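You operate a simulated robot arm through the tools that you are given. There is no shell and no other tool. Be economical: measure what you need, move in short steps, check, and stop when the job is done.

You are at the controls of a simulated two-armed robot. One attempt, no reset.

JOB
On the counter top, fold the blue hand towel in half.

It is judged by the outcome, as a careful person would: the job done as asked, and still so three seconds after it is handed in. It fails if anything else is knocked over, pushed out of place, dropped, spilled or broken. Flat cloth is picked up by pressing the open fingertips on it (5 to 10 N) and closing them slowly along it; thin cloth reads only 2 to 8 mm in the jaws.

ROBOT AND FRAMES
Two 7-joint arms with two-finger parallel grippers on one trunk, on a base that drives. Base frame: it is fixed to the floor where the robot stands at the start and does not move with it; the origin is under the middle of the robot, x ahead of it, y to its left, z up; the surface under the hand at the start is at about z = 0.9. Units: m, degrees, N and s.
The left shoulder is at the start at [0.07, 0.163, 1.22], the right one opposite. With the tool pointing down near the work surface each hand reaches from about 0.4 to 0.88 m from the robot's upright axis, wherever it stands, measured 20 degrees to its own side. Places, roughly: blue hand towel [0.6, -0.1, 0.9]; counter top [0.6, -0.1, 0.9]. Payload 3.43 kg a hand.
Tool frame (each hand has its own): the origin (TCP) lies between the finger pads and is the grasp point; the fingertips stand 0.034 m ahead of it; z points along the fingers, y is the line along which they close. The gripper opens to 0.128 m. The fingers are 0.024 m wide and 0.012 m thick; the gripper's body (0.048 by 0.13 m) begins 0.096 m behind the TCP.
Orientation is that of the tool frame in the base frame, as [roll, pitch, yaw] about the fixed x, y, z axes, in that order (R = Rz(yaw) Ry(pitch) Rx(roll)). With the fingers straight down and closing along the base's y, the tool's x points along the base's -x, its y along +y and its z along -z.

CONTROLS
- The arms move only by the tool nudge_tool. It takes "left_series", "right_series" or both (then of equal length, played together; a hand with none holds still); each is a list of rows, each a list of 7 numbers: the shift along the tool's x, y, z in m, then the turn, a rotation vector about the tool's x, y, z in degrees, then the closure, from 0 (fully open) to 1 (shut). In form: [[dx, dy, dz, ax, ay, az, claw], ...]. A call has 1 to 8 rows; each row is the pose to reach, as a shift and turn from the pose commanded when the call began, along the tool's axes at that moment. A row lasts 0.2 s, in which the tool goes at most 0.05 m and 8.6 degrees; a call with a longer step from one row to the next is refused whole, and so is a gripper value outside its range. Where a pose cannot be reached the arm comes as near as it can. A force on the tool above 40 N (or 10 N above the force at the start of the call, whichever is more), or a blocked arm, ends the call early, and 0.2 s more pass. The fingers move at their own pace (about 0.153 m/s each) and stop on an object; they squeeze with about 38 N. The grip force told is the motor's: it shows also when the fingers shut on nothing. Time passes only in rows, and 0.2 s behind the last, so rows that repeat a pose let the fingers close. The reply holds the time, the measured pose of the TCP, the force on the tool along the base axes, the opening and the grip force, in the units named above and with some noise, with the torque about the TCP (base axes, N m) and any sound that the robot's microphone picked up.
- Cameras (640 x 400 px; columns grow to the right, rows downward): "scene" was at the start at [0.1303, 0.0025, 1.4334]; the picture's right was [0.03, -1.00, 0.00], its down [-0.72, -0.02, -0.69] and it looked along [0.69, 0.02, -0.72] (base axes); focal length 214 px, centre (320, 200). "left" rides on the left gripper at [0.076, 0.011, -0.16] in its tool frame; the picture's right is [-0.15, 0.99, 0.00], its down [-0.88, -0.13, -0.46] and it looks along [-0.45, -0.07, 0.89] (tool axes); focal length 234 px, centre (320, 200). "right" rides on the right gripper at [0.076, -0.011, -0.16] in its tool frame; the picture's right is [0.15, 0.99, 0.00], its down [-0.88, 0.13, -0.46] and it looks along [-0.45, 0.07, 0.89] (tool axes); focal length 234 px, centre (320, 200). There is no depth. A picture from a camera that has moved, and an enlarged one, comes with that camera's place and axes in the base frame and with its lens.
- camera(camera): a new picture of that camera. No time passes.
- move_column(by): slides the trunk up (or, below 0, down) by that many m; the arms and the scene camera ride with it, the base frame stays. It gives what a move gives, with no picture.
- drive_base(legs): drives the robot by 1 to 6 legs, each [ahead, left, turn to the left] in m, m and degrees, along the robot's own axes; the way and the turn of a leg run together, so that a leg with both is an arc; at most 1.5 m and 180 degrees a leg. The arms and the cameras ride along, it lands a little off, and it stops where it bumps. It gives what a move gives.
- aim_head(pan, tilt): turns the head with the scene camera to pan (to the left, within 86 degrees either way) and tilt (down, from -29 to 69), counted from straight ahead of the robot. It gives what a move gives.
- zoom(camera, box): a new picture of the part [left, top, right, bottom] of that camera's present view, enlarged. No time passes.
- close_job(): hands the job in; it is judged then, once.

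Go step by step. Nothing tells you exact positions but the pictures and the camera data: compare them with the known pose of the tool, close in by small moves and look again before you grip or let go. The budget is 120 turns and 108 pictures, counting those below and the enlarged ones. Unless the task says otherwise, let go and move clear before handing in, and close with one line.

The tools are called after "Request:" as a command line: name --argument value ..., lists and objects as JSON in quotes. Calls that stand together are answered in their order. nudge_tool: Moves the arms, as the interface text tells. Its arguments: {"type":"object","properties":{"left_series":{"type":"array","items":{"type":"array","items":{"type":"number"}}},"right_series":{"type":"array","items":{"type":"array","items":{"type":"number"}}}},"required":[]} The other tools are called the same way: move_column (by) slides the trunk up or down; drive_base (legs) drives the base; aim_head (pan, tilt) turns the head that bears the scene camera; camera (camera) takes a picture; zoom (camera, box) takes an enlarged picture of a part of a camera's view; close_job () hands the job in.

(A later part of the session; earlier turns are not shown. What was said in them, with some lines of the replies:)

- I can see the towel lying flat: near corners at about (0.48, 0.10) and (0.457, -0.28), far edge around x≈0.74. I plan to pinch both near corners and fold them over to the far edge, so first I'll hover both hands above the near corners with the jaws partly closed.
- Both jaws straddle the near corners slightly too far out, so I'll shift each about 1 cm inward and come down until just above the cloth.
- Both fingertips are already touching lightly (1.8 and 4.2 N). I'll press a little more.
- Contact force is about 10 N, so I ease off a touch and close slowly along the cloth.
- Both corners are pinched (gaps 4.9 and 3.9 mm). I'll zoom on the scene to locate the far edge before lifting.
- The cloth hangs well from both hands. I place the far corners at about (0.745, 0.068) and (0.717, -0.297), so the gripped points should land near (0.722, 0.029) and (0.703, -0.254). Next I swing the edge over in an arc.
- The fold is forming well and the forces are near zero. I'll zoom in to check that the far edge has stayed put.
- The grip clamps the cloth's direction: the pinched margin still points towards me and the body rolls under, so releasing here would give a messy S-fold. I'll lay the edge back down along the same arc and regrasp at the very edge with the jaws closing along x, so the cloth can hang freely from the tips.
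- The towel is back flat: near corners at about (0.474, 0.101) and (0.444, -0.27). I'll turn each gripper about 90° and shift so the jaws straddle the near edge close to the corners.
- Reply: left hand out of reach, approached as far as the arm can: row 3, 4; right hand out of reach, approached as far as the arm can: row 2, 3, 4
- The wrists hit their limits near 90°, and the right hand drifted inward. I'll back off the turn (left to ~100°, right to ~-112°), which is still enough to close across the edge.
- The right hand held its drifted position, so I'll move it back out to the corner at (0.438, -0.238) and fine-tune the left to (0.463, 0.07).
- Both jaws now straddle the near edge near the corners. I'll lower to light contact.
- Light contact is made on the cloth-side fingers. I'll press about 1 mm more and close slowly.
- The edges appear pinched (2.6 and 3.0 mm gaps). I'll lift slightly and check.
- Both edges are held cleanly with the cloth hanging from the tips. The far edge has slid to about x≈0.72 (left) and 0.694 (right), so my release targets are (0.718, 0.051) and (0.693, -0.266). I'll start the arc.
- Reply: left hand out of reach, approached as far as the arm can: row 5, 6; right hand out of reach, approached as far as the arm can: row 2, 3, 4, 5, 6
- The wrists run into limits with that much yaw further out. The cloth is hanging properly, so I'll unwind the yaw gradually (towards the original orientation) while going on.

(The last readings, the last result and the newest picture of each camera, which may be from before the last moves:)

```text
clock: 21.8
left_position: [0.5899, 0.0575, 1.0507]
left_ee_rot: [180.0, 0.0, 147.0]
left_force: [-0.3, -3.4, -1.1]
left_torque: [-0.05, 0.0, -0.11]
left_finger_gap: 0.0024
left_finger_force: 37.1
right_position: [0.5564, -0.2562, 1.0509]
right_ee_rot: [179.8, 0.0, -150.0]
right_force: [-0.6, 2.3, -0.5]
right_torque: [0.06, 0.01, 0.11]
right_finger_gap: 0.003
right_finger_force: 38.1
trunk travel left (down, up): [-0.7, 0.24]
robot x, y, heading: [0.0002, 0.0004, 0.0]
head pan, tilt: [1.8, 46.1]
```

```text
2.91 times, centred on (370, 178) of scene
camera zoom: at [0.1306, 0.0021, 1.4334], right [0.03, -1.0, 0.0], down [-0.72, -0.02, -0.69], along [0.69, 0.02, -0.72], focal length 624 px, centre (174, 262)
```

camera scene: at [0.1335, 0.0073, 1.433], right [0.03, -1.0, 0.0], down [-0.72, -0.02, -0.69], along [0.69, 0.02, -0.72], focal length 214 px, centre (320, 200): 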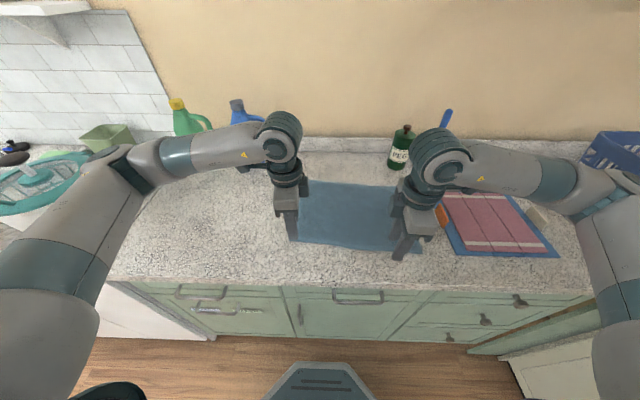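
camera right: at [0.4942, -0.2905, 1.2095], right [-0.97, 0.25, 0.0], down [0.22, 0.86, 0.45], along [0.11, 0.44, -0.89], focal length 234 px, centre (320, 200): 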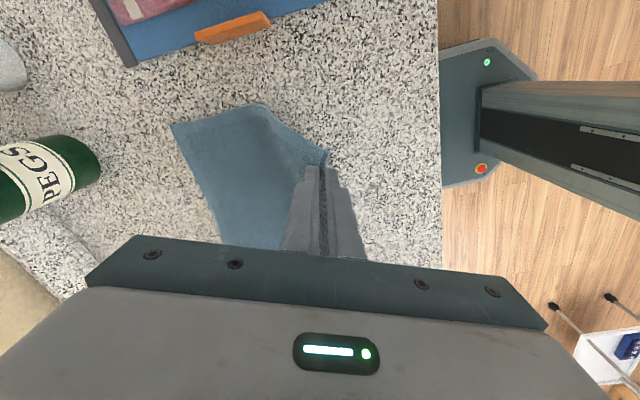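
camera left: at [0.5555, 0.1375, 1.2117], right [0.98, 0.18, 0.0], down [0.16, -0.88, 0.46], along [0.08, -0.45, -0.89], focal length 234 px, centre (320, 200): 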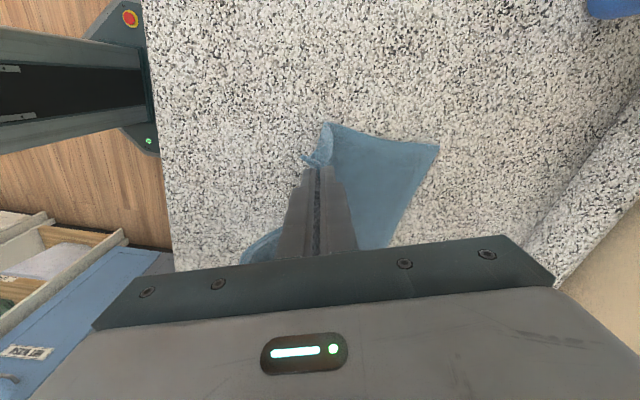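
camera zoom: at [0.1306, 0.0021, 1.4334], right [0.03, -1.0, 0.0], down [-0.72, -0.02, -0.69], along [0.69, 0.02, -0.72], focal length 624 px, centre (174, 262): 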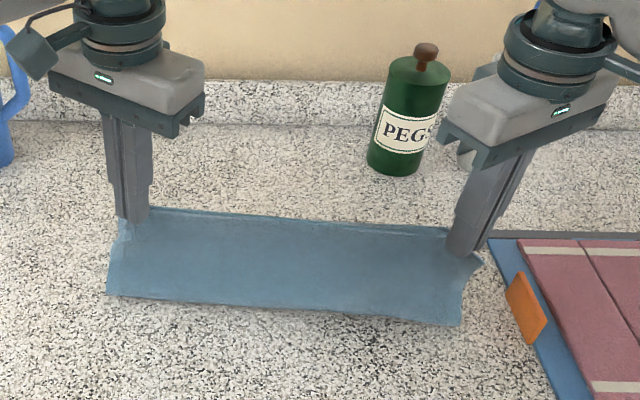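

That's the shape I want: the flap hangs from the tips and the fold line sits at x≈0.59. I'll continue forward and down to just above the far edge.

Request:
nudge_tool --left_series '[[-0.0215, 0.0128, 0.003, 0, 0, 0, 1], [-0.0433, 0.0252, 0.012, 0, 0, 0, 1], [-0.0651, 0.0375, 0.025, 0, 0, 0, 1], [-0.0841, 0.0487, 0.042, 0, 0, 0, 1], [-0.0998, 0.0576, 0.06, 0, 0, 0, 1], [-0.1093, 0.0632, 0.08, 0, 0, 0, 1]]' --right_series '[[-0.0224, -0.0152, 0.003, 0, 0, 0, 1], [-0.0448, -0.0305, 0.012, 0, 0, 0, 1], [-0.0663, -0.0452, 0.025, 0, 0, 0, 1], [-0.0852, -0.0584, 0.042, 0, 0, 0, 1], [-0.102, -0.0693, 0.06, 0, 0, 0, 1], [-0.1119, -0.0762, 0.08, 0, 0, 0, 1]]'

Request:
zoom --camera "scene" --box '[260, 110, 480, 247]'

Request:
camera --camera "left"

Request:
camera --camera "right"

```text
clock: 23.2
left_position: [0.7168, 0.0512, 0.9716]
left_ee_rot: [-179.9, 0.0, 146.9]
left_force: [0.4, -4.3, 0.2]
left_torque: [-0.13, 0.06, -0.1]
left_finger_gap: 0.0023
left_finger_force: 37.0
right_position: [0.6918, -0.2655, 0.9698]
right_ee_rot: [179.8, 0.0, -150.0]
right_force: [-0.5, 3.9, -1.0]
right_torque: [0.13, 0.0, 0.17]
right_finger_gap: 0.0031
right_finger_force: 37.6
trunk travel left (down, up): [-0.7, 0.24]
robot x, y, heading: [-0.0002, 0.0016, 0.1]
head pan, tilt: [1.8, 46.1]
```

```text
2.91 times, centred on (370, 178) of scene
camera zoom: at [0.1316, 0.0024, 1.4334], right [0.03, -1.0, 0.0], down [-0.72, -0.02, -0.69], along [0.69, 0.02, -0.72], focal length 624 px, centre (174, 262)
```

zoom: 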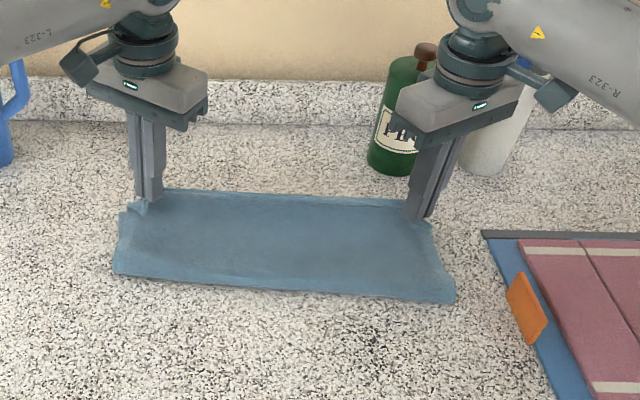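

```text
74 pictures are left
camera left: at [0.6589, 0.1006, 1.1314], right [0.66, 0.75, 0.0], down [0.67, -0.59, 0.46], along [0.34, -0.3, -0.89], focal length 234 px, centre (320, 200)
```

left: 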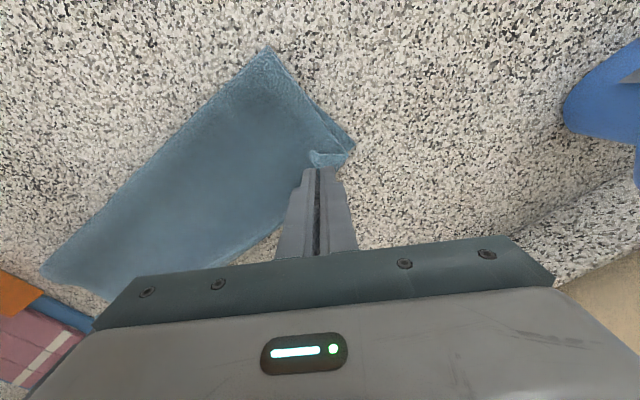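

```text
73 pictures are left
camera right: at [0.6312, -0.3137, 1.1286], right [-0.62, 0.78, 0.0], down [0.7, 0.55, 0.46], along [0.36, 0.28, -0.89], focal length 234 px, centre (320, 200)
```

right: 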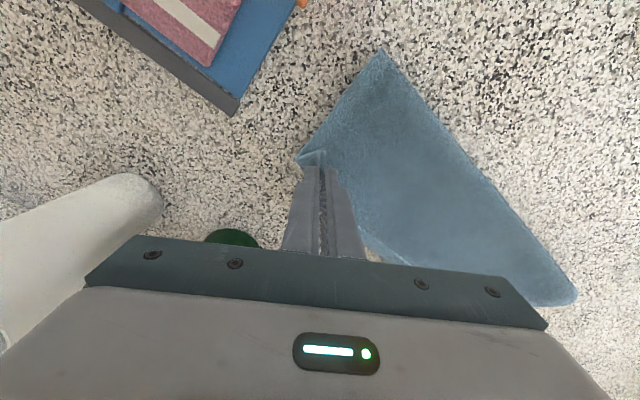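

The lower far corners measure (0.725, 0.086) and (0.699, -0.289), matching my targets. I'll lower until the tips are just above the lower layer, then open gently.

Request:
nudge_tool --left_series '[[-0.002, 0.001, 0.012, 0, 0, 0, 1], [-0.003, 0.002, 0.022, 0, 0, 0, 1], [-0.004, 0.002, 0.03, 0, 0, 0, 1], [-0.004, 0.002, 0.03, 0, 0, 0, 0.95], [-0.004, 0.002, 0.03, 0, 0, 0, 0.88], [-0.004, 0.002, 0.03, 0, 0, 0, 0.82], [-0.004, 0.002, 0.03, 0, 0, 0, 0.78]]' --right_series '[[-0.002, -0.001, 0.011, 0, 0, 0, 1], [-0.003, -0.002, 0.02, 0, 0, 0, 1], [-0.004, -0.002, 0.028, 0, 0, 0, 1], [-0.004, -0.002, 0.028, 0, 0, 0, 0.95], [-0.004, -0.002, 0.028, 0, 0, 0, 0.88], [-0.004, -0.002, 0.028, 0, 0, 0, 0.82], [-0.004, -0.002, 0.028, 0, 0, 0, 0.78]]'

Request:
nudge_tool --left_series '[[0, 0, -0.02, 0, 0, 0, 0.78], [0, 0, -0.05, 0, 0, 0, 0.78]]' --right_series '[[0, 0, -0.02, 0, 0, 0, 0.78], [0, 0, -0.05, 0, 0, 0, 0.78]]'

Request:
zoom --camera "scene" --box '[260, 110, 480, 247]'

Request:
camera --camera "left"

Request:
camera --camera "right"

```text
clock: 24.8
left_position: [0.7189, 0.0504, 0.9418]
left_ee_rot: [179.9, 0.1, 147.0]
left_force: [-1.1, -2.1, 4.9]
left_torque: [-0.01, 0.01, 0.01]
left_finger_gap: 0.0262
left_finger_force: 0.0
right_position: [0.695, -0.2659, 0.943]
right_ee_rot: [180.0, 0.0, -150.0]
right_force: [-0.1, 0.7, 2.6]
right_torque: [-0.02, 0.01, 0.0]
right_finger_gap: 0.0271
right_finger_force: 0.0
trunk travel left (down, up): [-0.7, 0.24]
robot x, y, heading: [-0.0003, 0.0008, 0.0]
head pan, tilt: [1.8, 46.1]
```

```text
clock: 25.4
left_position: [0.7183, 0.0511, 0.9917]
left_ee_rot: [179.9, 0.1, 146.8]
left_force: [-0.7, 0.4, -0.5]
left_torque: [-0.02, -0.02, 0.0]
left_finger_gap: 0.028
left_finger_force: 0.0
right_position: [0.6943, -0.2641, 0.9935]
right_ee_rot: [-180.0, 0.1, -150.0]
right_force: [-0.1, 0.0, 0.1]
right_torque: [0.01, 0.0, 0.0]
right_finger_gap: 0.0283
right_finger_force: 0.1
trunk travel left (down, up): [-0.7, 0.24]
robot x, y, heading: [0.0001, -0.0013, 0.1]
head pan, tilt: [1.8, 46.1]
```

```text
2.91 times, centred on (370, 178) of scene
camera zoom: at [0.1286, 0.0027, 1.4335], right [0.03, -1.0, 0.0], down [-0.72, -0.02, -0.69], along [0.69, 0.02, -0.72], focal length 624 px, centre (174, 262)
```

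zoom: 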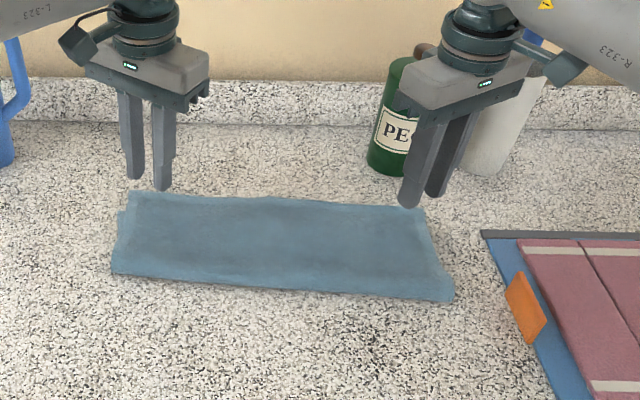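

```text
71 pictures are left
camera left: at [0.6606, 0.1002, 1.1516], right [0.66, 0.75, 0.0], down [0.67, -0.59, 0.46], along [0.34, -0.3, -0.89], focal length 234 px, centre (320, 200)
```

left: 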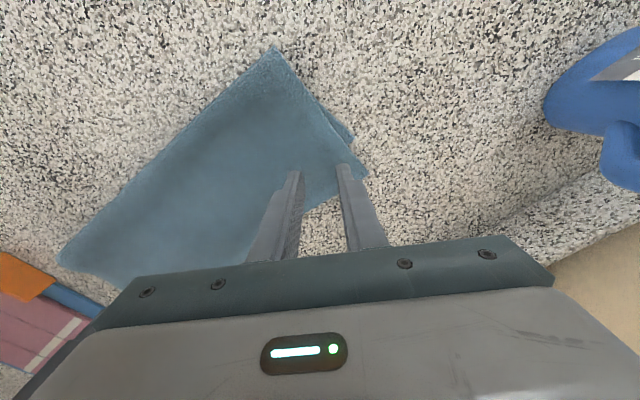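

```text
70 pictures are left
camera right: at [0.6328, -0.312, 1.1521], right [-0.62, 0.78, 0.0], down [0.7, 0.55, 0.46], along [0.36, 0.28, -0.89], focal length 234 px, centre (320, 200)
```

right: 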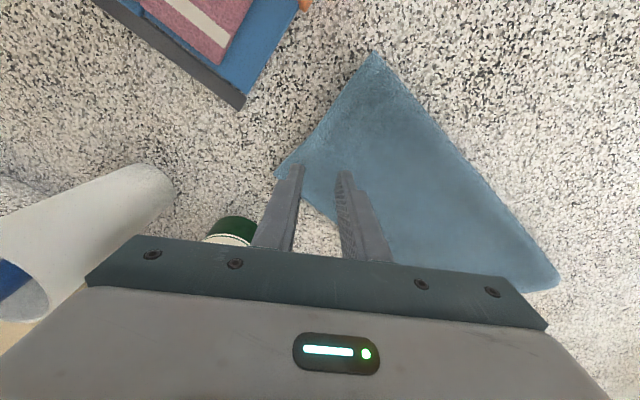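

Folded nicely with the edge laid flat. I'll raise and back the hands away to inspect.

Request:
nudge_tool --left_series '[[0, 0, -0.04, 0, 0, 0, 0.78], [0.02, 0.03, -0.06, 0, 0, 0, 0.78], [0.03, 0.07, -0.08, 0, 0, 0, 0.78], [0.04, 0.11, -0.08, 0, 0, 0, 0.78], [0.06, 0.14, -0.08, 0, 0, 0, 0.78]]' --right_series '[[0, 0, -0.04, 0, 0, 0, 0.78], [0.02, 0, -0.07, 0, 0, 0, 0.78], [0.06, 0, -0.09, 0, 0, 0, 0.78], [0.1, -0.01, -0.1, 0, 0, 0, 0.78], [0.14, -0.02, -0.1, 0, 0, 0, 0.78]]'

Request:
camera --camera "scene"

Request:
zoom --camera "scene" --box '[270, 140, 450, 252]'

```text
clock: 26.6
left_position: [0.7441, 0.1907, 1.0702]
left_ee_rot: [-179.9, 0.0, 146.9]
left_force: [-0.1, -0.4, 0.9]
left_torque: [0.01, -0.02, 0.03]
left_finger_gap: 0.0282
left_finger_force: 0.0
left hand out of reach, approached as far as the arm can: row 5
right_position: [0.5816, -0.3524, 1.0936]
right_ee_rot: [180.0, 0.0, -149.9]
right_force: [-0.7, -0.3, 0.1]
right_torque: [0.0, 0.02, -0.03]
right_finger_gap: 0.0282
right_finger_force: 0.1
trunk travel left (down, up): [-0.7, 0.24]
robot x, y, heading: [0.0005, -0.0004, 0.2]
head pan, tilt: [1.8, 46.1]
```

```text
69 pictures are left
camera scene: at [0.1288, 0.0023, 1.4336], right [0.03, -1.0, 0.0], down [-0.72, -0.02, -0.69], along [0.69, 0.02, -0.72], focal length 214 px, centre (320, 200)
```

scene: 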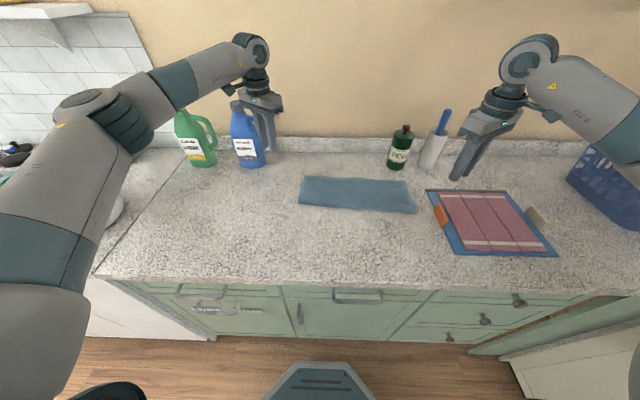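

```text
3.56 times, centred on (360, 196) of scene
camera zoom: at [0.1288, 0.0023, 1.4336], right [0.03, -1.0, 0.0], down [-0.72, -0.02, -0.69], along [0.69, 0.02, -0.72], focal length 763 px, centre (178, 214)
```

zoom: 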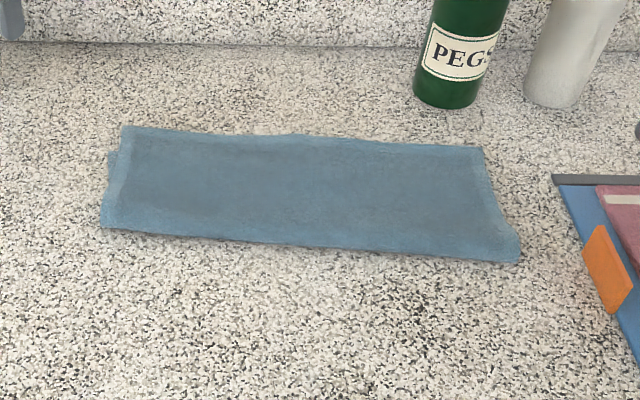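

The fold is neat, but measuring shows the top layer overshoots the lower edge by about 4 cm, so it isn't truly in half. I'll regrasp the overhanging top edge and set it back about 4 cm. First both hands go square again and hover above that edge.

Request:
nudge_tool --left_series '[[-0.018, -0.024, 0, 0, 0, -6.6, 0.65], [-0.036, -0.049, 0, 0, 0, -13.2, 0.65], [-0.0535, -0.073, 0, 0, 0, -19.8, 0.65], [-0.071, -0.098, 0.02, 0, 0, -26.4, 0.65], [-0.0891, -0.1222, 0.04, 0, 0, -33, 0.65], [-0.0891, -0.1222, 0.075, 0, 0, -33, 0.65]]' --right_series '[[-0.035, 0.0017, 0, 0, 0, 6, 0.65], [-0.07, 0.0034, 0, 0, 0, 12, 0.65], [-0.104, 0.005, 0.01, 0, 0, 18, 0.65], [-0.139, 0.0067, 0.03, 0, 0, 24, 0.65], [-0.1734, 0.0084, 0.06, 0, 0, 30, 0.65], [-0.1734, 0.0084, 0.098, 0, 0, 30, 0.65]]'

Request:
camera --camera "left"

Request:
camera --camera "right"

```text
clock: 28.0
left_position: [0.7542, 0.0382, 0.9941]
left_ee_rot: [180.0, -0.2, 180.0]
left_force: [-0.1, 0.8, 0.2]
left_torque: [-0.05, 0.05, 0.02]
left_finger_gap: 0.0445
left_finger_force: 0.1
right_position: [0.731, -0.2593, 0.9936]
right_ee_rot: [-180.0, -0.1, 179.9]
right_force: [0.8, 0.2, 0.2]
right_torque: [0.0, 0.02, 0.02]
right_finger_gap: 0.0446
right_finger_force: 0.0
trunk travel left (down, up): [-0.7, 0.24]
robot x, y, heading: [0.0036, 0.0001, 0.1]
head pan, tilt: [1.8, 46.1]
```

```text
67 pictures are left
camera left: at [0.6786, 0.0476, 1.1546], right [0.15, 0.99, 0.0], down [0.88, -0.13, 0.45], along [0.45, -0.07, -0.89], focal length 234 px, centre (320, 200)
```

left: 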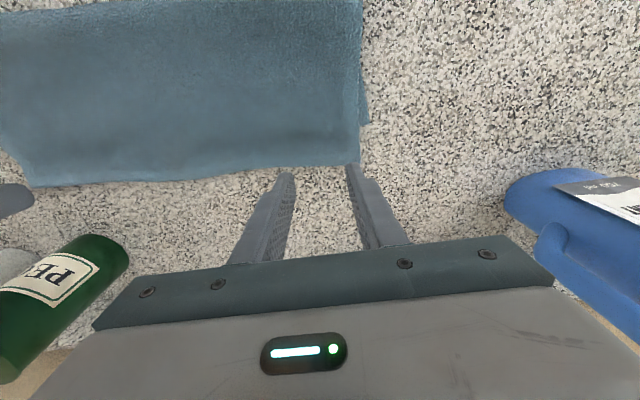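

```text
66 pictures are left
camera right: at [0.6538, -0.2696, 1.1533], right [-0.14, 0.99, 0.0], down [0.88, 0.13, 0.45], along [0.45, 0.07, -0.89], focal length 234 px, centre (320, 200)
```

right: 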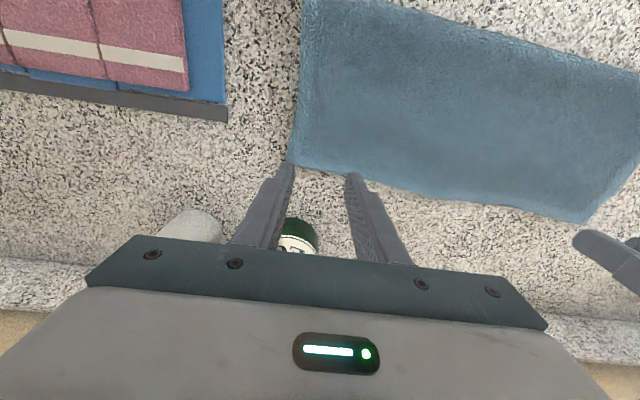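

The overhang is about 4 cm on both sides (top edge at x≈0.766 left, 0.736 right; lower edge 0.7245 and 0.699). I'll lower onto the overhanging strip.

Request:
nudge_tool --left_series '[[0.005, 0.002, 0.015, 0, 0, 0, 0.65], [0.005, 0.002, 0.035, 0, 0, 0, 0.65], [0.005, 0.002, 0.049, 0, 0, 0, 0.65], [0.005, 0.002, 0.055, 0, 0, 0, 0.65], [0.005, 0.002, 0.0565, 0, 0, 0, 0.65]]' --right_series '[[0.006, 0.006, 0.015, 0, 0, 0, 0.65], [0.006, 0.006, 0.035, 0, 0, 0, 0.65], [0.006, 0.006, 0.049, 0, 0, 0, 0.65], [0.006, 0.006, 0.055, 0, 0, 0, 0.65], [0.006, 0.006, 0.056, 0, 0, 0, 0.65]]'

```text
clock: 29.2
left_position: [0.7493, 0.0405, 0.9398]
left_ee_rot: [-180.0, 0.0, 179.9]
left_force: [0.0, 0.5, 0.4]
left_torque: [0.01, 0.0, -0.06]
left_finger_gap: 0.0449
left_finger_force: 0.0
right_position: [0.7243, -0.2514, 0.9395]
right_ee_rot: [180.0, 0.1, 180.0]
right_force: [0.4, -1.4, 1.8]
right_torque: [-0.03, -0.02, 0.0]
right_finger_gap: 0.0445
right_finger_force: 0.0
trunk travel left (down, up): [-0.7, 0.24]
robot x, y, heading: [0.0017, -0.0005, 0.0]
head pan, tilt: [1.8, 46.1]
```

Request:
nudge_tool --left_series '[[0, 0, 0.0025, 0, 0, 0, 0.65], [0, 0, 0.0032, 0, 0, 0, 0.65]]' --right_series '[[0, 0, 0.001, 0, 0, 0, 0.65], [0, 0, 0.0018, 0, 0, 0, 0.65]]'

```text
clock: 29.8
left_position: [0.7481, 0.0398, 0.9383]
left_ee_rot: [-179.9, 0.1, 180.0]
left_force: [1.1, 0.3, 5.5]
left_torque: [0.07, -0.01, 0.04]
left_finger_gap: 0.0448
left_finger_force: 0.0
right_position: [0.7241, -0.2525, 0.9378]
right_ee_rot: [-180.0, 0.2, -179.9]
right_force: [1.2, -1.0, 5.6]
right_torque: [0.01, -0.05, -0.01]
right_finger_gap: 0.0445
right_finger_force: 0.1
trunk travel left (down, up): [-0.7, 0.24]
robot x, y, heading: [-0.0008, 0.001, -0.1]
head pan, tilt: [1.8, 46.1]
```

Contact is about 5.5 N on each side. I'll close slowly.

Request:
nudge_tool --left_series '[[0, 0, 0.0003, 0, 0, 0, 0.7], [0, 0, 0.0003, 0, 0, 0, 0.75], [0, 0, 0.0003, 0, 0, 0, 0.8], [0, 0, 0.0003, 0, 0, 0, 0.85], [0, 0, 0.0003, 0, 0, 0, 0.9], [0, 0, 0.0003, 0, 0, 0, 0.95], [0, 0, 0.0003, 0, 0, 0, 1], [0, 0, 0.0003, 0, 0, 0, 1]]' --right_series '[[0, 0, 0.0003, 0, 0, 0, 0.7], [0, 0, 0.0003, 0, 0, 0, 0.75], [0, 0, 0.0003, 0, 0, 0, 0.8], [0, 0, 0.0003, 0, 0, 0, 0.85], [0, 0, 0.0003, 0, 0, 0, 0.9], [0, 0, 0.0003, 0, 0, 0, 0.95], [0, 0, 0.0003, 0, 0, 0, 1], [0, 0, 0.0003, 0, 0, 0, 1]]'

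Request:
nudge_tool --left_series '[[0.005, 0, -0.015, 0, 0, 0, 1], [0.012, 0, -0.03, 0, 0, 0, 1], [0.02, 0, -0.045, 0, 0, 0, 1]]' --right_series '[[0.005, 0, -0.015, 0, 0, 0, 1], [0.012, 0, -0.03, 0, 0, 0, 1], [0.02, 0, -0.045, 0, 0, 0, 1]]'

Request:
zoom --camera "scene" --box '[260, 110, 480, 247]'

Request:
camera --camera "left"

Request:
camera --camera "right"

```text
clock: 31.6
left_position: [0.7482, 0.0392, 0.9369]
left_ee_rot: [-180.0, 0.1, 179.9]
left_force: [-1.1, -11.0, 7.9]
left_torque: [-0.38, 0.07, 0.01]
left_finger_gap: 0.0036
left_finger_force: 38.1
right_position: [0.7236, -0.2511, 0.9377]
right_ee_rot: [179.9, 0.1, -180.0]
right_force: [-0.3, 10.9, 6.1]
right_torque: [0.39, -0.03, -0.01]
right_finger_gap: 0.0055
right_finger_force: 38.1
trunk travel left (down, up): [-0.7, 0.24]
robot x, y, heading: [0.0002, 0.0025, 0.1]
head pan, tilt: [1.8, 46.1]
```

```text
clock: 32.4
left_position: [0.7291, 0.0401, 0.9807]
left_ee_rot: [179.9, -0.1, 179.9]
left_force: [-0.6, -10.1, 0.6]
left_torque: [-0.32, 0.02, -0.01]
left_finger_gap: 0.0034
left_finger_force: 37.8
right_position: [0.7051, -0.2511, 0.9811]
right_ee_rot: [180.0, 0.0, -180.0]
right_force: [1.6, 10.7, 0.0]
right_torque: [0.37, -0.04, 0.01]
right_finger_gap: 0.0059
right_finger_force: 38.3
trunk travel left (down, up): [-0.7, 0.24]
robot x, y, heading: [-0.0003, -0.0021, -0.2]
head pan, tilt: [1.8, 46.1]
```

```text
2.91 times, centred on (370, 178) of scene
camera zoom: at [0.1299, 0.0025, 1.4334], right [0.03, -1.0, 0.0], down [-0.72, -0.02, -0.69], along [0.69, 0.02, -0.72], focal length 624 px, centre (174, 262)
```

zoom: 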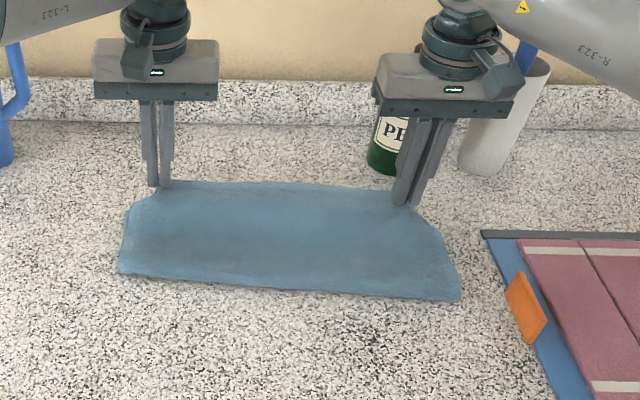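

```text
64 pictures are left
camera left: at [0.6526, 0.0496, 1.1415], right [0.15, 0.99, 0.0], down [0.88, -0.13, 0.46], along [0.45, -0.07, -0.89], focal length 234 px, centre (320, 200)
```

left: 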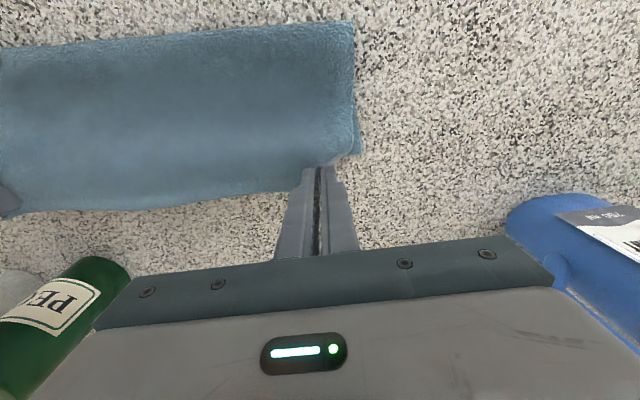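

```text
63 pictures are left
camera right: at [0.6276, -0.2633, 1.1407], right [-0.15, 0.99, 0.0], down [0.88, 0.13, 0.46], along [0.45, 0.07, -0.89], focal length 234 px, centre (320, 200)
```

right: 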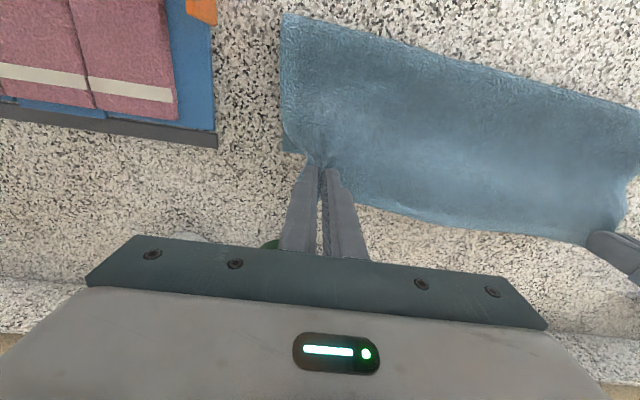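

Only the top layer is held. I'll swing it back up past vertical so the fold re-forms further back, then look before laying it down.

Request:
nudge_tool --left_series '[[0.025, -0.002, -0.025, 0, 0, 0, 1], [0.055, -0.004, -0.045, 0, 0, 0, 1], [0.085, -0.004, -0.06, 0, 0, 0, 1], [0.108, -0.004, -0.068, 0, 0, 0, 1], [0.108, -0.004, -0.068, 0, 0, 0, 1]]' --right_series '[[0.025, 0.002, -0.025, 0, 0, 0, 1], [0.055, 0.004, -0.045, 0, 0, 0, 1], [0.085, 0.004, -0.06, 0, 0, 0, 1], [0.108, 0.004, -0.068, 0, 0, 0, 1], [0.108, 0.004, -0.068, 0, 0, 0, 1]]'

Request:
zoom --camera "scene" --box '[260, 110, 480, 247]'

Request:
camera --camera "left"

Request:
camera --camera "right"

```text
clock: 33.6
left_position: [0.6219, 0.0353, 1.0488]
left_ee_rot: [179.9, -0.2, -180.0]
left_force: [-0.6, -3.9, -0.3]
left_torque: [-0.05, 0.02, 0.0]
left_finger_gap: 0.0034
left_finger_force: 38.1
right_position: [0.5976, -0.2486, 1.0495]
right_ee_rot: [-180.0, -0.1, 179.9]
right_force: [0.7, 3.5, -0.4]
right_torque: [0.11, -0.02, 0.01]
right_finger_gap: 0.0053
right_finger_force: 38.0
trunk travel left (down, up): [-0.7, 0.24]
robot x, y, heading: [0.0011, 0.0004, -0.3]
head pan, tilt: [1.8, 46.1]
```

```text
2.91 times, centred on (370, 178) of scene
camera zoom: at [0.1316, 0.0024, 1.4333], right [0.03, -1.0, 0.0], down [-0.72, -0.02, -0.69], along [0.69, 0.02, -0.72], focal length 624 px, centre (174, 262)
```

zoom: 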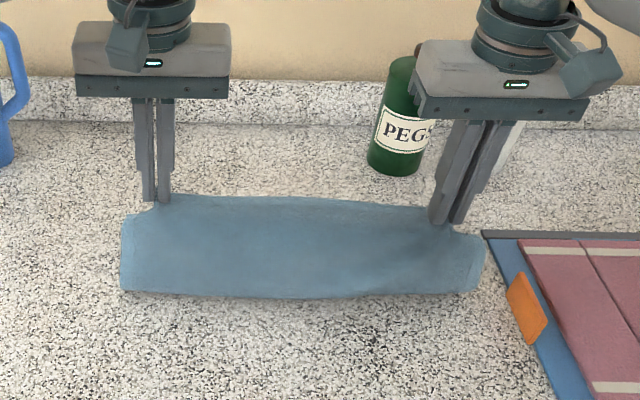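

```text
61 pictures are left
camera left: at [0.5455, 0.0455, 1.2097], right [0.15, 0.99, 0.0], down [0.88, -0.13, 0.45], along [0.45, -0.07, -0.89], focal length 234 px, centre (320, 200)
```

left: 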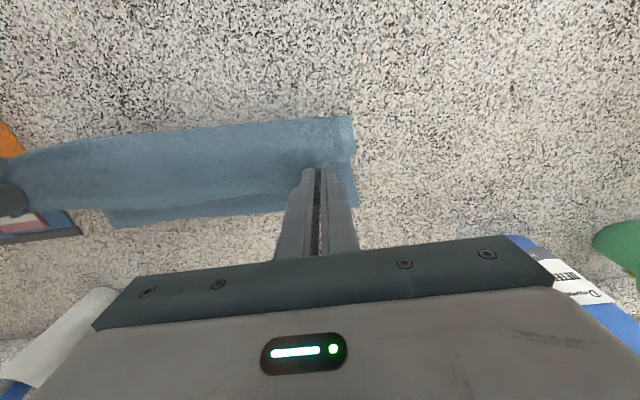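

```text
60 pictures are left
camera right: at [0.5208, -0.2595, 1.2082], right [-0.15, 0.99, 0.0], down [0.88, 0.13, 0.45], along [0.45, 0.07, -0.89], focal length 234 px, centre (320, 200)
```

right: 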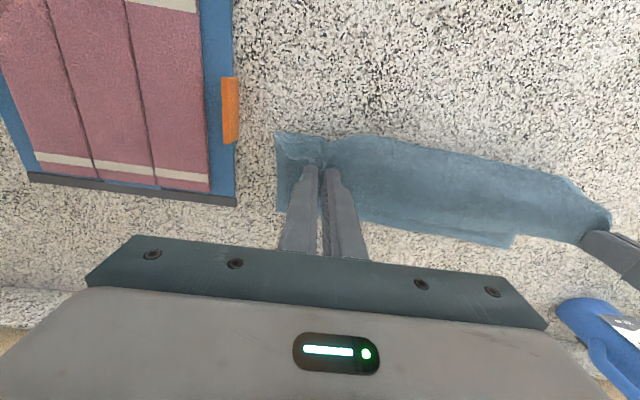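

The fold has re-formed further back. The lower corners measure about (0.7175, 0.08) and (0.7025, -0.30), so I'll lay the gripped points at (0.704, 0.033) and (0.687, -0.253), stopping just above the cloth.

Request:
nudge_tool --left_series '[[-0.02, -0.0005, 0.006, 0, 0, 0, 1], [-0.041, -0.001, 0.022, 0, 0, 0, 1], [-0.058, -0.0015, 0.045, 0, 0, 0, 1], [-0.071, -0.002, 0.068, 0, 0, 0, 1], [-0.08, -0.002, 0.088, 0, 0, 0, 1], [-0.082, -0.002, 0.1, 0, 0, 0, 1]]' --right_series '[[-0.022, -0.001, 0.006, 0, 0, 0, 1], [-0.045, -0.002, 0.022, 0, 0, 0, 1], [-0.063, -0.003, 0.045, 0, 0, 0, 1], [-0.078, -0.004, 0.068, 0, 0, 0, 1], [-0.0875, -0.0045, 0.088, 0, 0, 0, 1], [-0.0894, -0.0045, 0.1, 0, 0, 0, 1]]'

Request:
zoom --camera "scene" --box '[260, 110, 480, 247]'

Request:
camera --camera "left"

Request:
camera --camera "right"

```text
clock: 35.0
left_position: [0.7026, 0.0328, 0.9479]
left_ee_rot: [-180.0, -0.1, 179.9]
left_force: [-0.2, -4.6, -0.3]
left_torque: [-0.12, -0.03, 0.03]
left_finger_gap: 0.0035
left_finger_force: 38.3
right_position: [0.6866, -0.2523, 0.9491]
right_ee_rot: [180.0, 0.0, 180.0]
right_force: [0.5, 3.8, 0.5]
right_torque: [0.13, -0.02, 0.03]
right_finger_gap: 0.0055
right_finger_force: 38.0
trunk travel left (down, up): [-0.7, 0.24]
robot x, y, heading: [0.0018, -0.0003, 0.1]
head pan, tilt: [1.8, 46.1]
```

```text
2.91 times, centred on (370, 178) of scene
camera zoom: at [0.1306, 0.0024, 1.4335], right [0.03, -1.0, 0.0], down [-0.72, -0.02, -0.69], along [0.69, 0.02, -0.72], focal length 624 px, centre (174, 262)
```

zoom: 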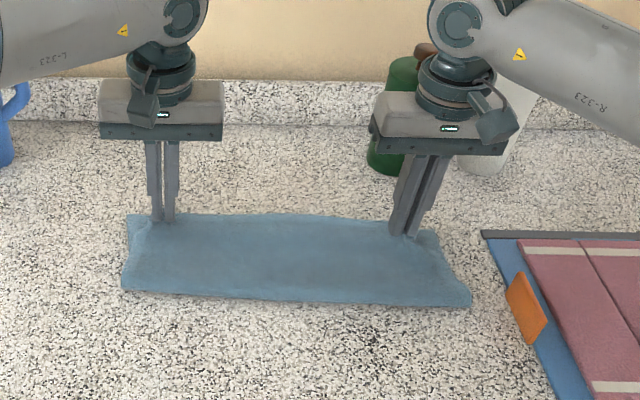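

```text
58 pictures are left
camera left: at [0.6273, 0.0434, 1.1089], right [0.15, 0.99, 0.0], down [0.88, -0.13, 0.46], along [0.45, -0.07, -0.89], focal length 234 px, centre (320, 200)
```

left: 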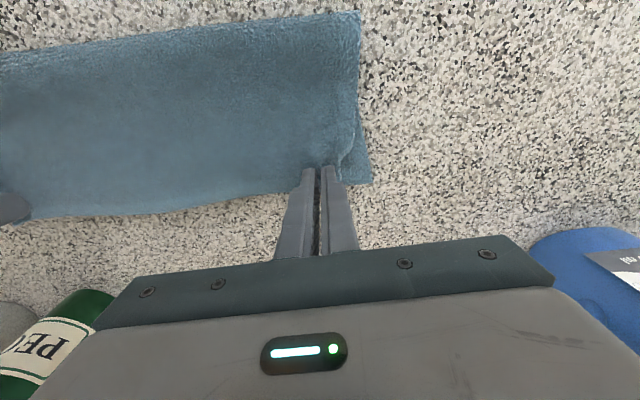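

```text
57 pictures are left
camera right: at [0.6092, -0.2642, 1.1086], right [-0.15, 0.99, 0.0], down [0.88, 0.13, 0.46], along [0.45, 0.07, -0.89], focal length 234 px, centre (320, 200)
```

right: 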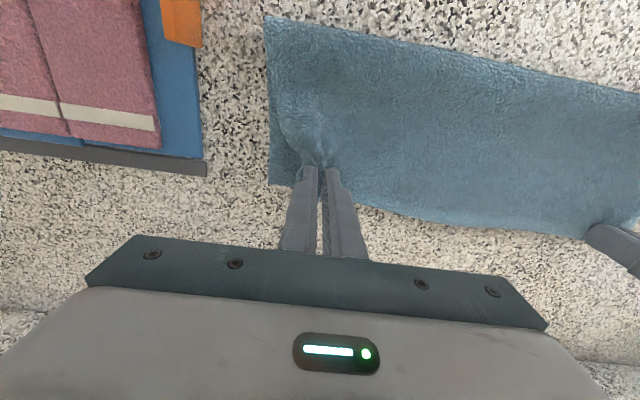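

Alignment looks right (lower corners at x≈0.721 and 0.705). I'll lower the last few mm with light contact, nudge the left 3 mm forward, and open gently so the bunch spreads.

Request:
nudge_tool --left_series '[[-0.003, 0, 0.004, 0, 0, 0, 1], [-0.003, 0, 0.0065, 0, 0, 0, 1], [-0.003, 0, 0.0065, 0, 0, 0, 0.95], [-0.003, 0, 0.0065, 0, 0, 0, 0.88], [-0.003, 0, 0.0065, 0, 0, 0, 0.8], [-0.003, 0, 0.0065, 0, 0, 0, 0.72]]' --right_series '[[-0.001, 0, 0.004, 0, 0, 0, 1], [-0.001, 0, 0.0075, 0, 0, 0, 1], [-0.001, 0, 0.0075, 0, 0, 0, 0.95], [-0.001, 0, 0.0075, 0, 0, 0, 0.88], [-0.001, 0, 0.0075, 0, 0, 0, 0.8], [-0.001, 0, 0.0075, 0, 0, 0, 0.72]]'

Request:
nudge_tool --left_series '[[0, 0, -0.02, 0, 0, 0, 0.72], [0, 0, -0.06, 0, 0, 0, 0.72], [0, 0.03, -0.08, 0, 0, 0, 0.72], [0, 0.07, -0.1, 0, 0, 0, 0.72], [0, 0.11, -0.11, 0, 0, 0, 0.72]]' --right_series '[[0, 0, -0.02, 0, 0, 0, 0.72], [0, 0, -0.06, 0, 0, 0, 0.72], [0.03, -0.02, -0.08, 0, 0, 0, 0.72], [0.06, -0.06, -0.1, 0, 0, 0, 0.72], [0.09, -0.09, -0.11, 0, 0, 0, 0.72]]'

Request:
camera --camera "scene"

Request:
zoom --camera "scene" --box '[270, 140, 450, 252]'

Request:
camera --camera "left"

Request:
camera --camera "right"

```text
clock: 36.4
left_position: [0.706, 0.0325, 0.9431]
left_ee_rot: [180.0, 0.1, 179.8]
left_force: [0.2, -0.7, 1.4]
left_torque: [0.01, 0.01, 0.01]
left_finger_gap: 0.035
left_finger_force: 0.1
right_position: [0.6858, -0.2532, 0.9436]
right_ee_rot: [180.0, 0.0, 180.0]
right_force: [-0.4, 0.5, 1.2]
right_torque: [0.01, 0.06, -0.01]
right_finger_gap: 0.0353
right_finger_force: 0.1
trunk travel left (down, up): [-0.7, 0.24]
robot x, y, heading: [0.0007, -0.0026, -0.1]
head pan, tilt: [1.8, 46.1]
```

```text
refused: row 4 steps farther than a row can; nothing moved
```

```text
56 pictures are left
camera scene: at [0.13, 0.0024, 1.4335], right [0.03, -1.0, 0.0], down [-0.72, -0.02, -0.69], along [0.69, 0.02, -0.72], focal length 214 px, centre (320, 200)
```

scene: 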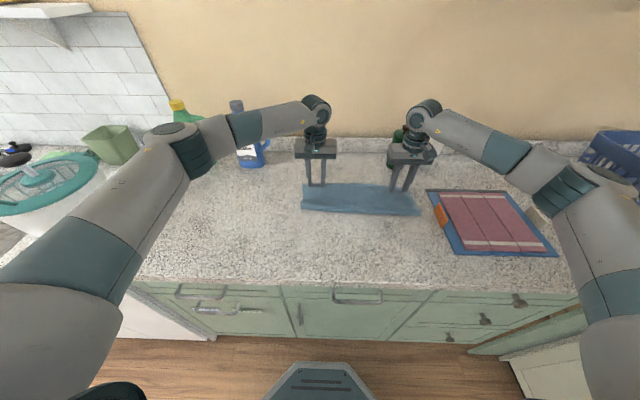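

```text
3.56 times, centred on (360, 196) of scene
camera zoom: at [0.13, 0.0024, 1.4335], right [0.03, -1.0, 0.0], down [-0.72, -0.02, -0.69], along [0.69, 0.02, -0.72], focal length 763 px, centre (178, 214)
```

zoom: 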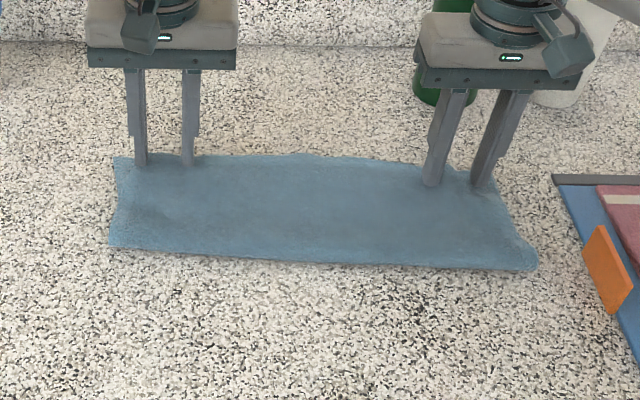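

```text
54 pictures are left
camera left: at [0.6297, 0.0432, 1.1032], right [0.15, 0.99, 0.0], down [0.88, -0.13, 0.46], along [0.45, -0.07, -0.89], focal length 234 px, centre (320, 200)
```

left: 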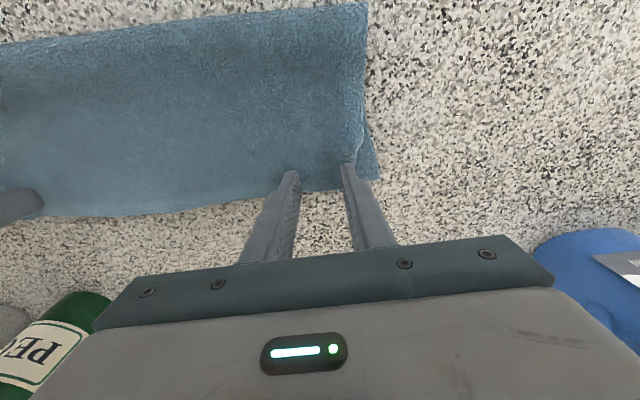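

```text
53 pictures are left
camera right: at [0.6092, -0.2645, 1.1016], right [-0.15, 0.99, 0.0], down [0.88, 0.13, 0.46], along [0.45, 0.07, -0.89], focal length 234 px, centre (320, 200)
```

right: 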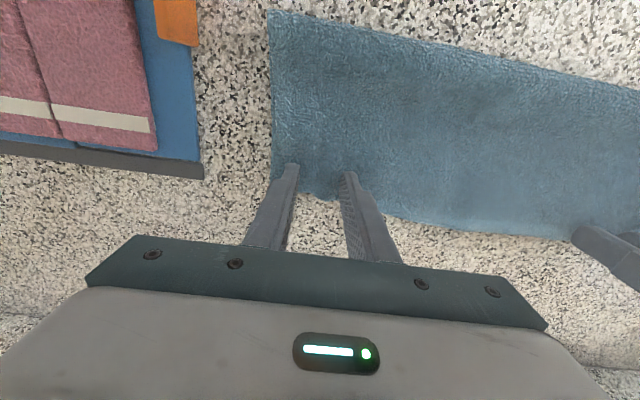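

The cloth is released and the layers line up well. I'll lift straight up and back away with smaller steps.

Request:
nudge_tool --left_series '[[0, 0, -0.02, 0, 0, 0, 0.72], [0, 0, -0.06, 0, 0, 0, 0.72], [0, 0.025, -0.08, 0, 0, 0, 0.72], [0, 0.06, -0.1, 0, 0, 0, 0.72], [0, 0.1, -0.11, 0, 0, 0, 0.72], [0, 0.13, -0.11, 0, 0, 0, 0.72]]' --right_series '[[0, 0, -0.02, 0, 0, 0, 0.72], [0, 0, -0.06, 0, 0, 0, 0.72], [0.02, -0.02, -0.08, 0, 0, 0, 0.72], [0.045, -0.05, -0.1, 0, 0, 0, 0.72], [0.07, -0.08, -0.11, 0, 0, 0, 0.72], [0.09, -0.11, -0.11, 0, 0, 0, 0.72]]'

Request:
camera --camera "scene"

Request:
zoom --camera "scene" --box '[270, 140, 450, 252]'

Request:
camera --camera "left"

Request:
camera --camera "right"

```text
clock: 37.8
left_position: [0.7051, 0.1625, 1.0529]
left_ee_rot: [180.0, 0.1, 179.9]
left_force: [-0.3, 0.0, 0.2]
left_torque: [0.03, 0.0, -0.02]
left_finger_gap: 0.0356
left_finger_force: 0.1
right_position: [0.5965, -0.3639, 1.0531]
right_ee_rot: [180.0, 0.0, -180.0]
right_force: [-0.1, -0.3, 0.1]
right_torque: [-0.01, 0.06, 0.04]
right_finger_gap: 0.0361
right_finger_force: 0.1
trunk travel left (down, up): [-0.7, 0.24]
robot x, y, heading: [-0.0008, 0.0053, -0.2]
head pan, tilt: [1.8, 46.1]
```

```text
52 pictures are left
camera scene: at [0.1293, 0.0021, 1.4336], right [0.03, -1.0, 0.0], down [-0.72, -0.02, -0.69], along [0.69, 0.02, -0.72], focal length 214 px, centre (320, 200)
```

scene: 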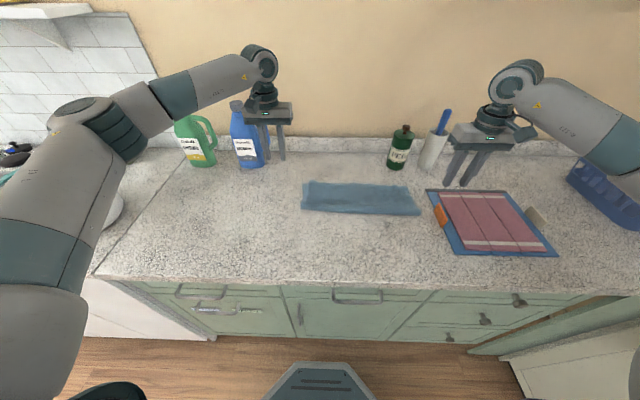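

```text
3.56 times, centred on (360, 196) of scene
camera zoom: at [0.1293, 0.0021, 1.4336], right [0.03, -1.0, 0.0], down [-0.72, -0.02, -0.69], along [0.69, 0.02, -0.72], focal length 763 px, centre (178, 214)
```

zoom: 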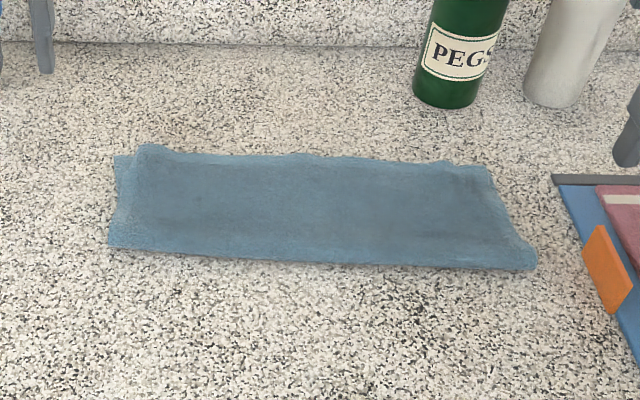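

```text
50 pictures are left
camera left: at [0.6289, 0.1727, 1.2138], right [0.15, 0.99, 0.0], down [0.88, -0.13, 0.46], along [0.45, -0.07, -0.89], focal length 234 px, centre (320, 200)
```

left: 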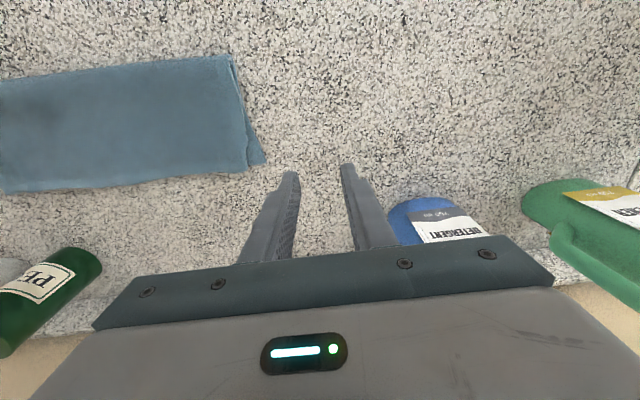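

```text
49 pictures are left
camera right: at [0.5195, -0.3757, 1.2113], right [-0.15, 0.99, 0.0], down [0.88, 0.13, 0.46], along [0.45, 0.07, -0.89], focal length 234 px, centre (320, 200)
```

right: 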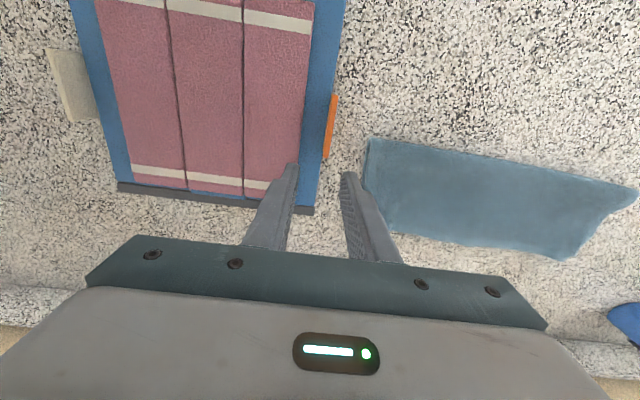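

The fold is good: edges align within about 1 cm, but the top-left corner is still bunched ~3 cm inward. I'll press it lightly with closed fingertips and stroke it outward.

Request:
nudge_tool --left_series '[[0, -0.04, 0, 0, 0, 0, 0.9], [0, -0.08, 0, 0, 0, 0, 1], [0.004, -0.118, 0.03, 0, 0, 0, 1], [0.004, -0.122, 0.07, 0, 0, 0, 1], [0.004, -0.122, 0.1, 0, 0, 0, 1], [0.004, -0.122, 0.109, 0, 0, 0, 1]]'

Request:
camera --camera "left"

```text
clock: 39.2
left_position: [0.7011, 0.041, 0.9439]
left_ee_rot: [-180.0, 0.0, 179.8]
left_force: [0.4, -0.3, 0.7]
left_torque: [0.03, -0.01, -0.01]
left_finger_gap: 0.0001
left_finger_force: 33.2
right_position: [0.5972, -0.3641, 1.0539]
right_ee_rot: [179.9, 0.0, 179.9]
right_force: [-0.5, -0.3, -0.3]
right_torque: [0.02, -0.03, -0.01]
right_finger_gap: 0.0357
right_finger_force: 0.1
trunk travel left (down, up): [-0.7, 0.24]
robot x, y, heading: [0.0016, 0.0019, -0.1]
head pan, tilt: [1.8, 46.1]
```

```text
48 pictures are left
camera left: at [0.6257, 0.0512, 1.104], right [0.15, 0.99, 0.0], down [0.88, -0.13, 0.46], along [0.45, -0.07, -0.89], focal length 234 px, centre (320, 200)
```

left: 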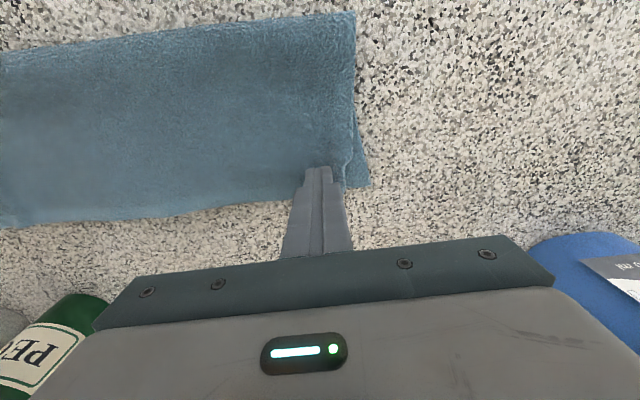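

Request:
nudge_tool --left_series '[[0, 0, 0.0015, 0, 0, 0, 1], [0, 0, 0.003, 0, 0, 0, 1], [0, 0.005, 0.003, 0, 0, 0, 1], [0, 0.011, 0.003, 0, 0, 0, 1], [0, 0.017, 0.003, 0, 0, 0, 1], [0, 0.022, 0.003, 0, 0, 0, 1]]'

Request:
camera --camera "left"

```text
clock: 40.6
left_position: [0.7022, 0.065, 0.9415]
left_ee_rot: [180.0, 0.0, -180.0]
left_force: [1.1, -1.6, 4.0]
left_torque: [0.01, 0.01, 0.01]
left_finger_gap: 0.0
left_finger_force: 33.0
right_position: [0.5984, -0.365, 1.0529]
right_ee_rot: [-180.0, 0.0, 179.9]
right_force: [-0.3, -0.3, -0.6]
right_torque: [-0.01, 0.05, 0.0]
right_finger_gap: 0.036
right_finger_force: 0.0
trunk travel left (down, up): [-0.7, 0.24]
robot x, y, heading: [0.0, 0.0028, -0.1]
head pan, tilt: [1.8, 46.1]
```

```text
47 pictures are left
camera left: at [0.6259, 0.0738, 1.1015], right [0.15, 0.99, 0.0], down [0.88, -0.13, 0.46], along [0.45, -0.07, -0.89], focal length 234 px, centre (320, 200)
```

left: 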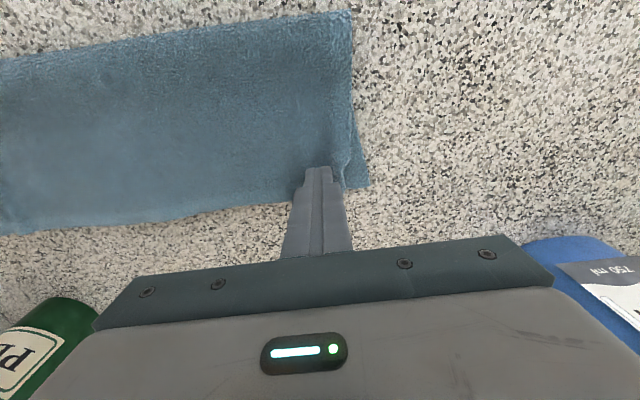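

Both layers moved together, so the stroke didn't shift the top relative to the bottom. I'll lift and reassess.

Request:
nudge_tool --left_series '[[0, 0, -0.03, 0, 0, 0, 1], [0, 0, -0.07, 0, 0, 0, 1], [0, 0.035, -0.1, 0, 0, 0, 1], [0, 0.08, -0.11, 0, 0, 0, 0.8]]'

Request:
zoom --camera "left" --box '[0, 20, 320, 220]'

Request:
zoom --camera "scene" --box '[270, 140, 450, 252]'

```text
clock: 41.6
left_position: [0.7029, 0.1449, 1.052]
left_ee_rot: [-179.9, -0.1, 179.9]
left_force: [-0.2, 0.0, -0.9]
left_torque: [-0.05, -0.03, -0.02]
left_finger_gap: 0.0255
left_finger_force: 0.1
right_position: [0.5967, -0.3621, 1.0531]
right_ee_rot: [-179.9, 0.0, 180.0]
right_force: [-0.2, 0.3, -0.8]
right_torque: [-0.01, -0.02, -0.02]
right_finger_gap: 0.0359
right_finger_force: 0.0
trunk travel left (down, up): [-0.7, 0.24]
robot x, y, heading: [0.0038, 0.0036, -0.1]
head pan, tilt: [1.8, 46.1]
```

```text
2.00 times, centred on (160, 120) of left
camera zoom: at [0.6262, 0.1556, 1.2116], right [0.15, 0.99, 0.0], down [0.88, -0.13, 0.46], along [0.45, -0.07, -0.89], focal length 468 px, centre (640, 360)
```

zoom: 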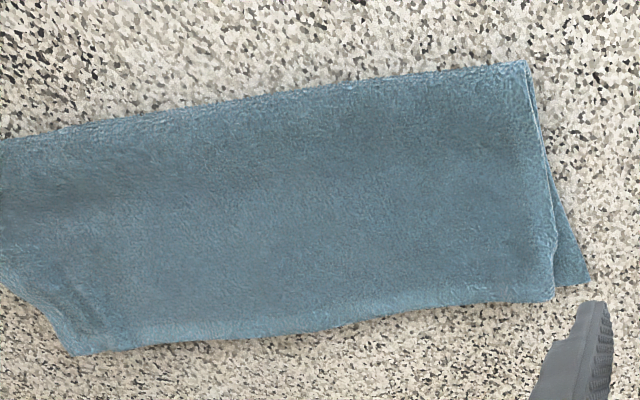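

```text
3.56 times, centred on (360, 196) of scene
camera zoom: at [0.1299, 0.0048, 1.4335], right [0.03, -1.0, 0.0], down [-0.72, -0.02, -0.69], along [0.69, 0.02, -0.72], focal length 763 px, centre (178, 214)
```

zoom: 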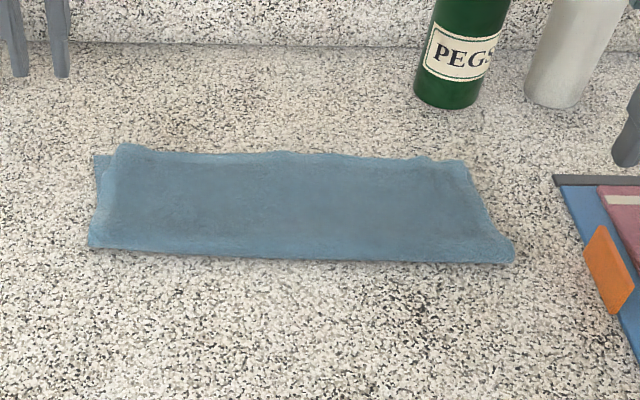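

The towel is folded with its edges matching to within about 1 to 2.5 cm. It lies flat, both hands are clear and nothing else has moved, so I'm handing it in.

Request:
close_job

```text
The job is handed in.
```

The blue hand towel is folded in half on the counter, lying flat. The edges line up to within about 1 cm, except the top-left corner, which sits about 2.5 cm in from the one below. The folded towel ended up about 2 cm to the left after I tried to smooth that corner. Nothing else was moved, and both hands are clear.
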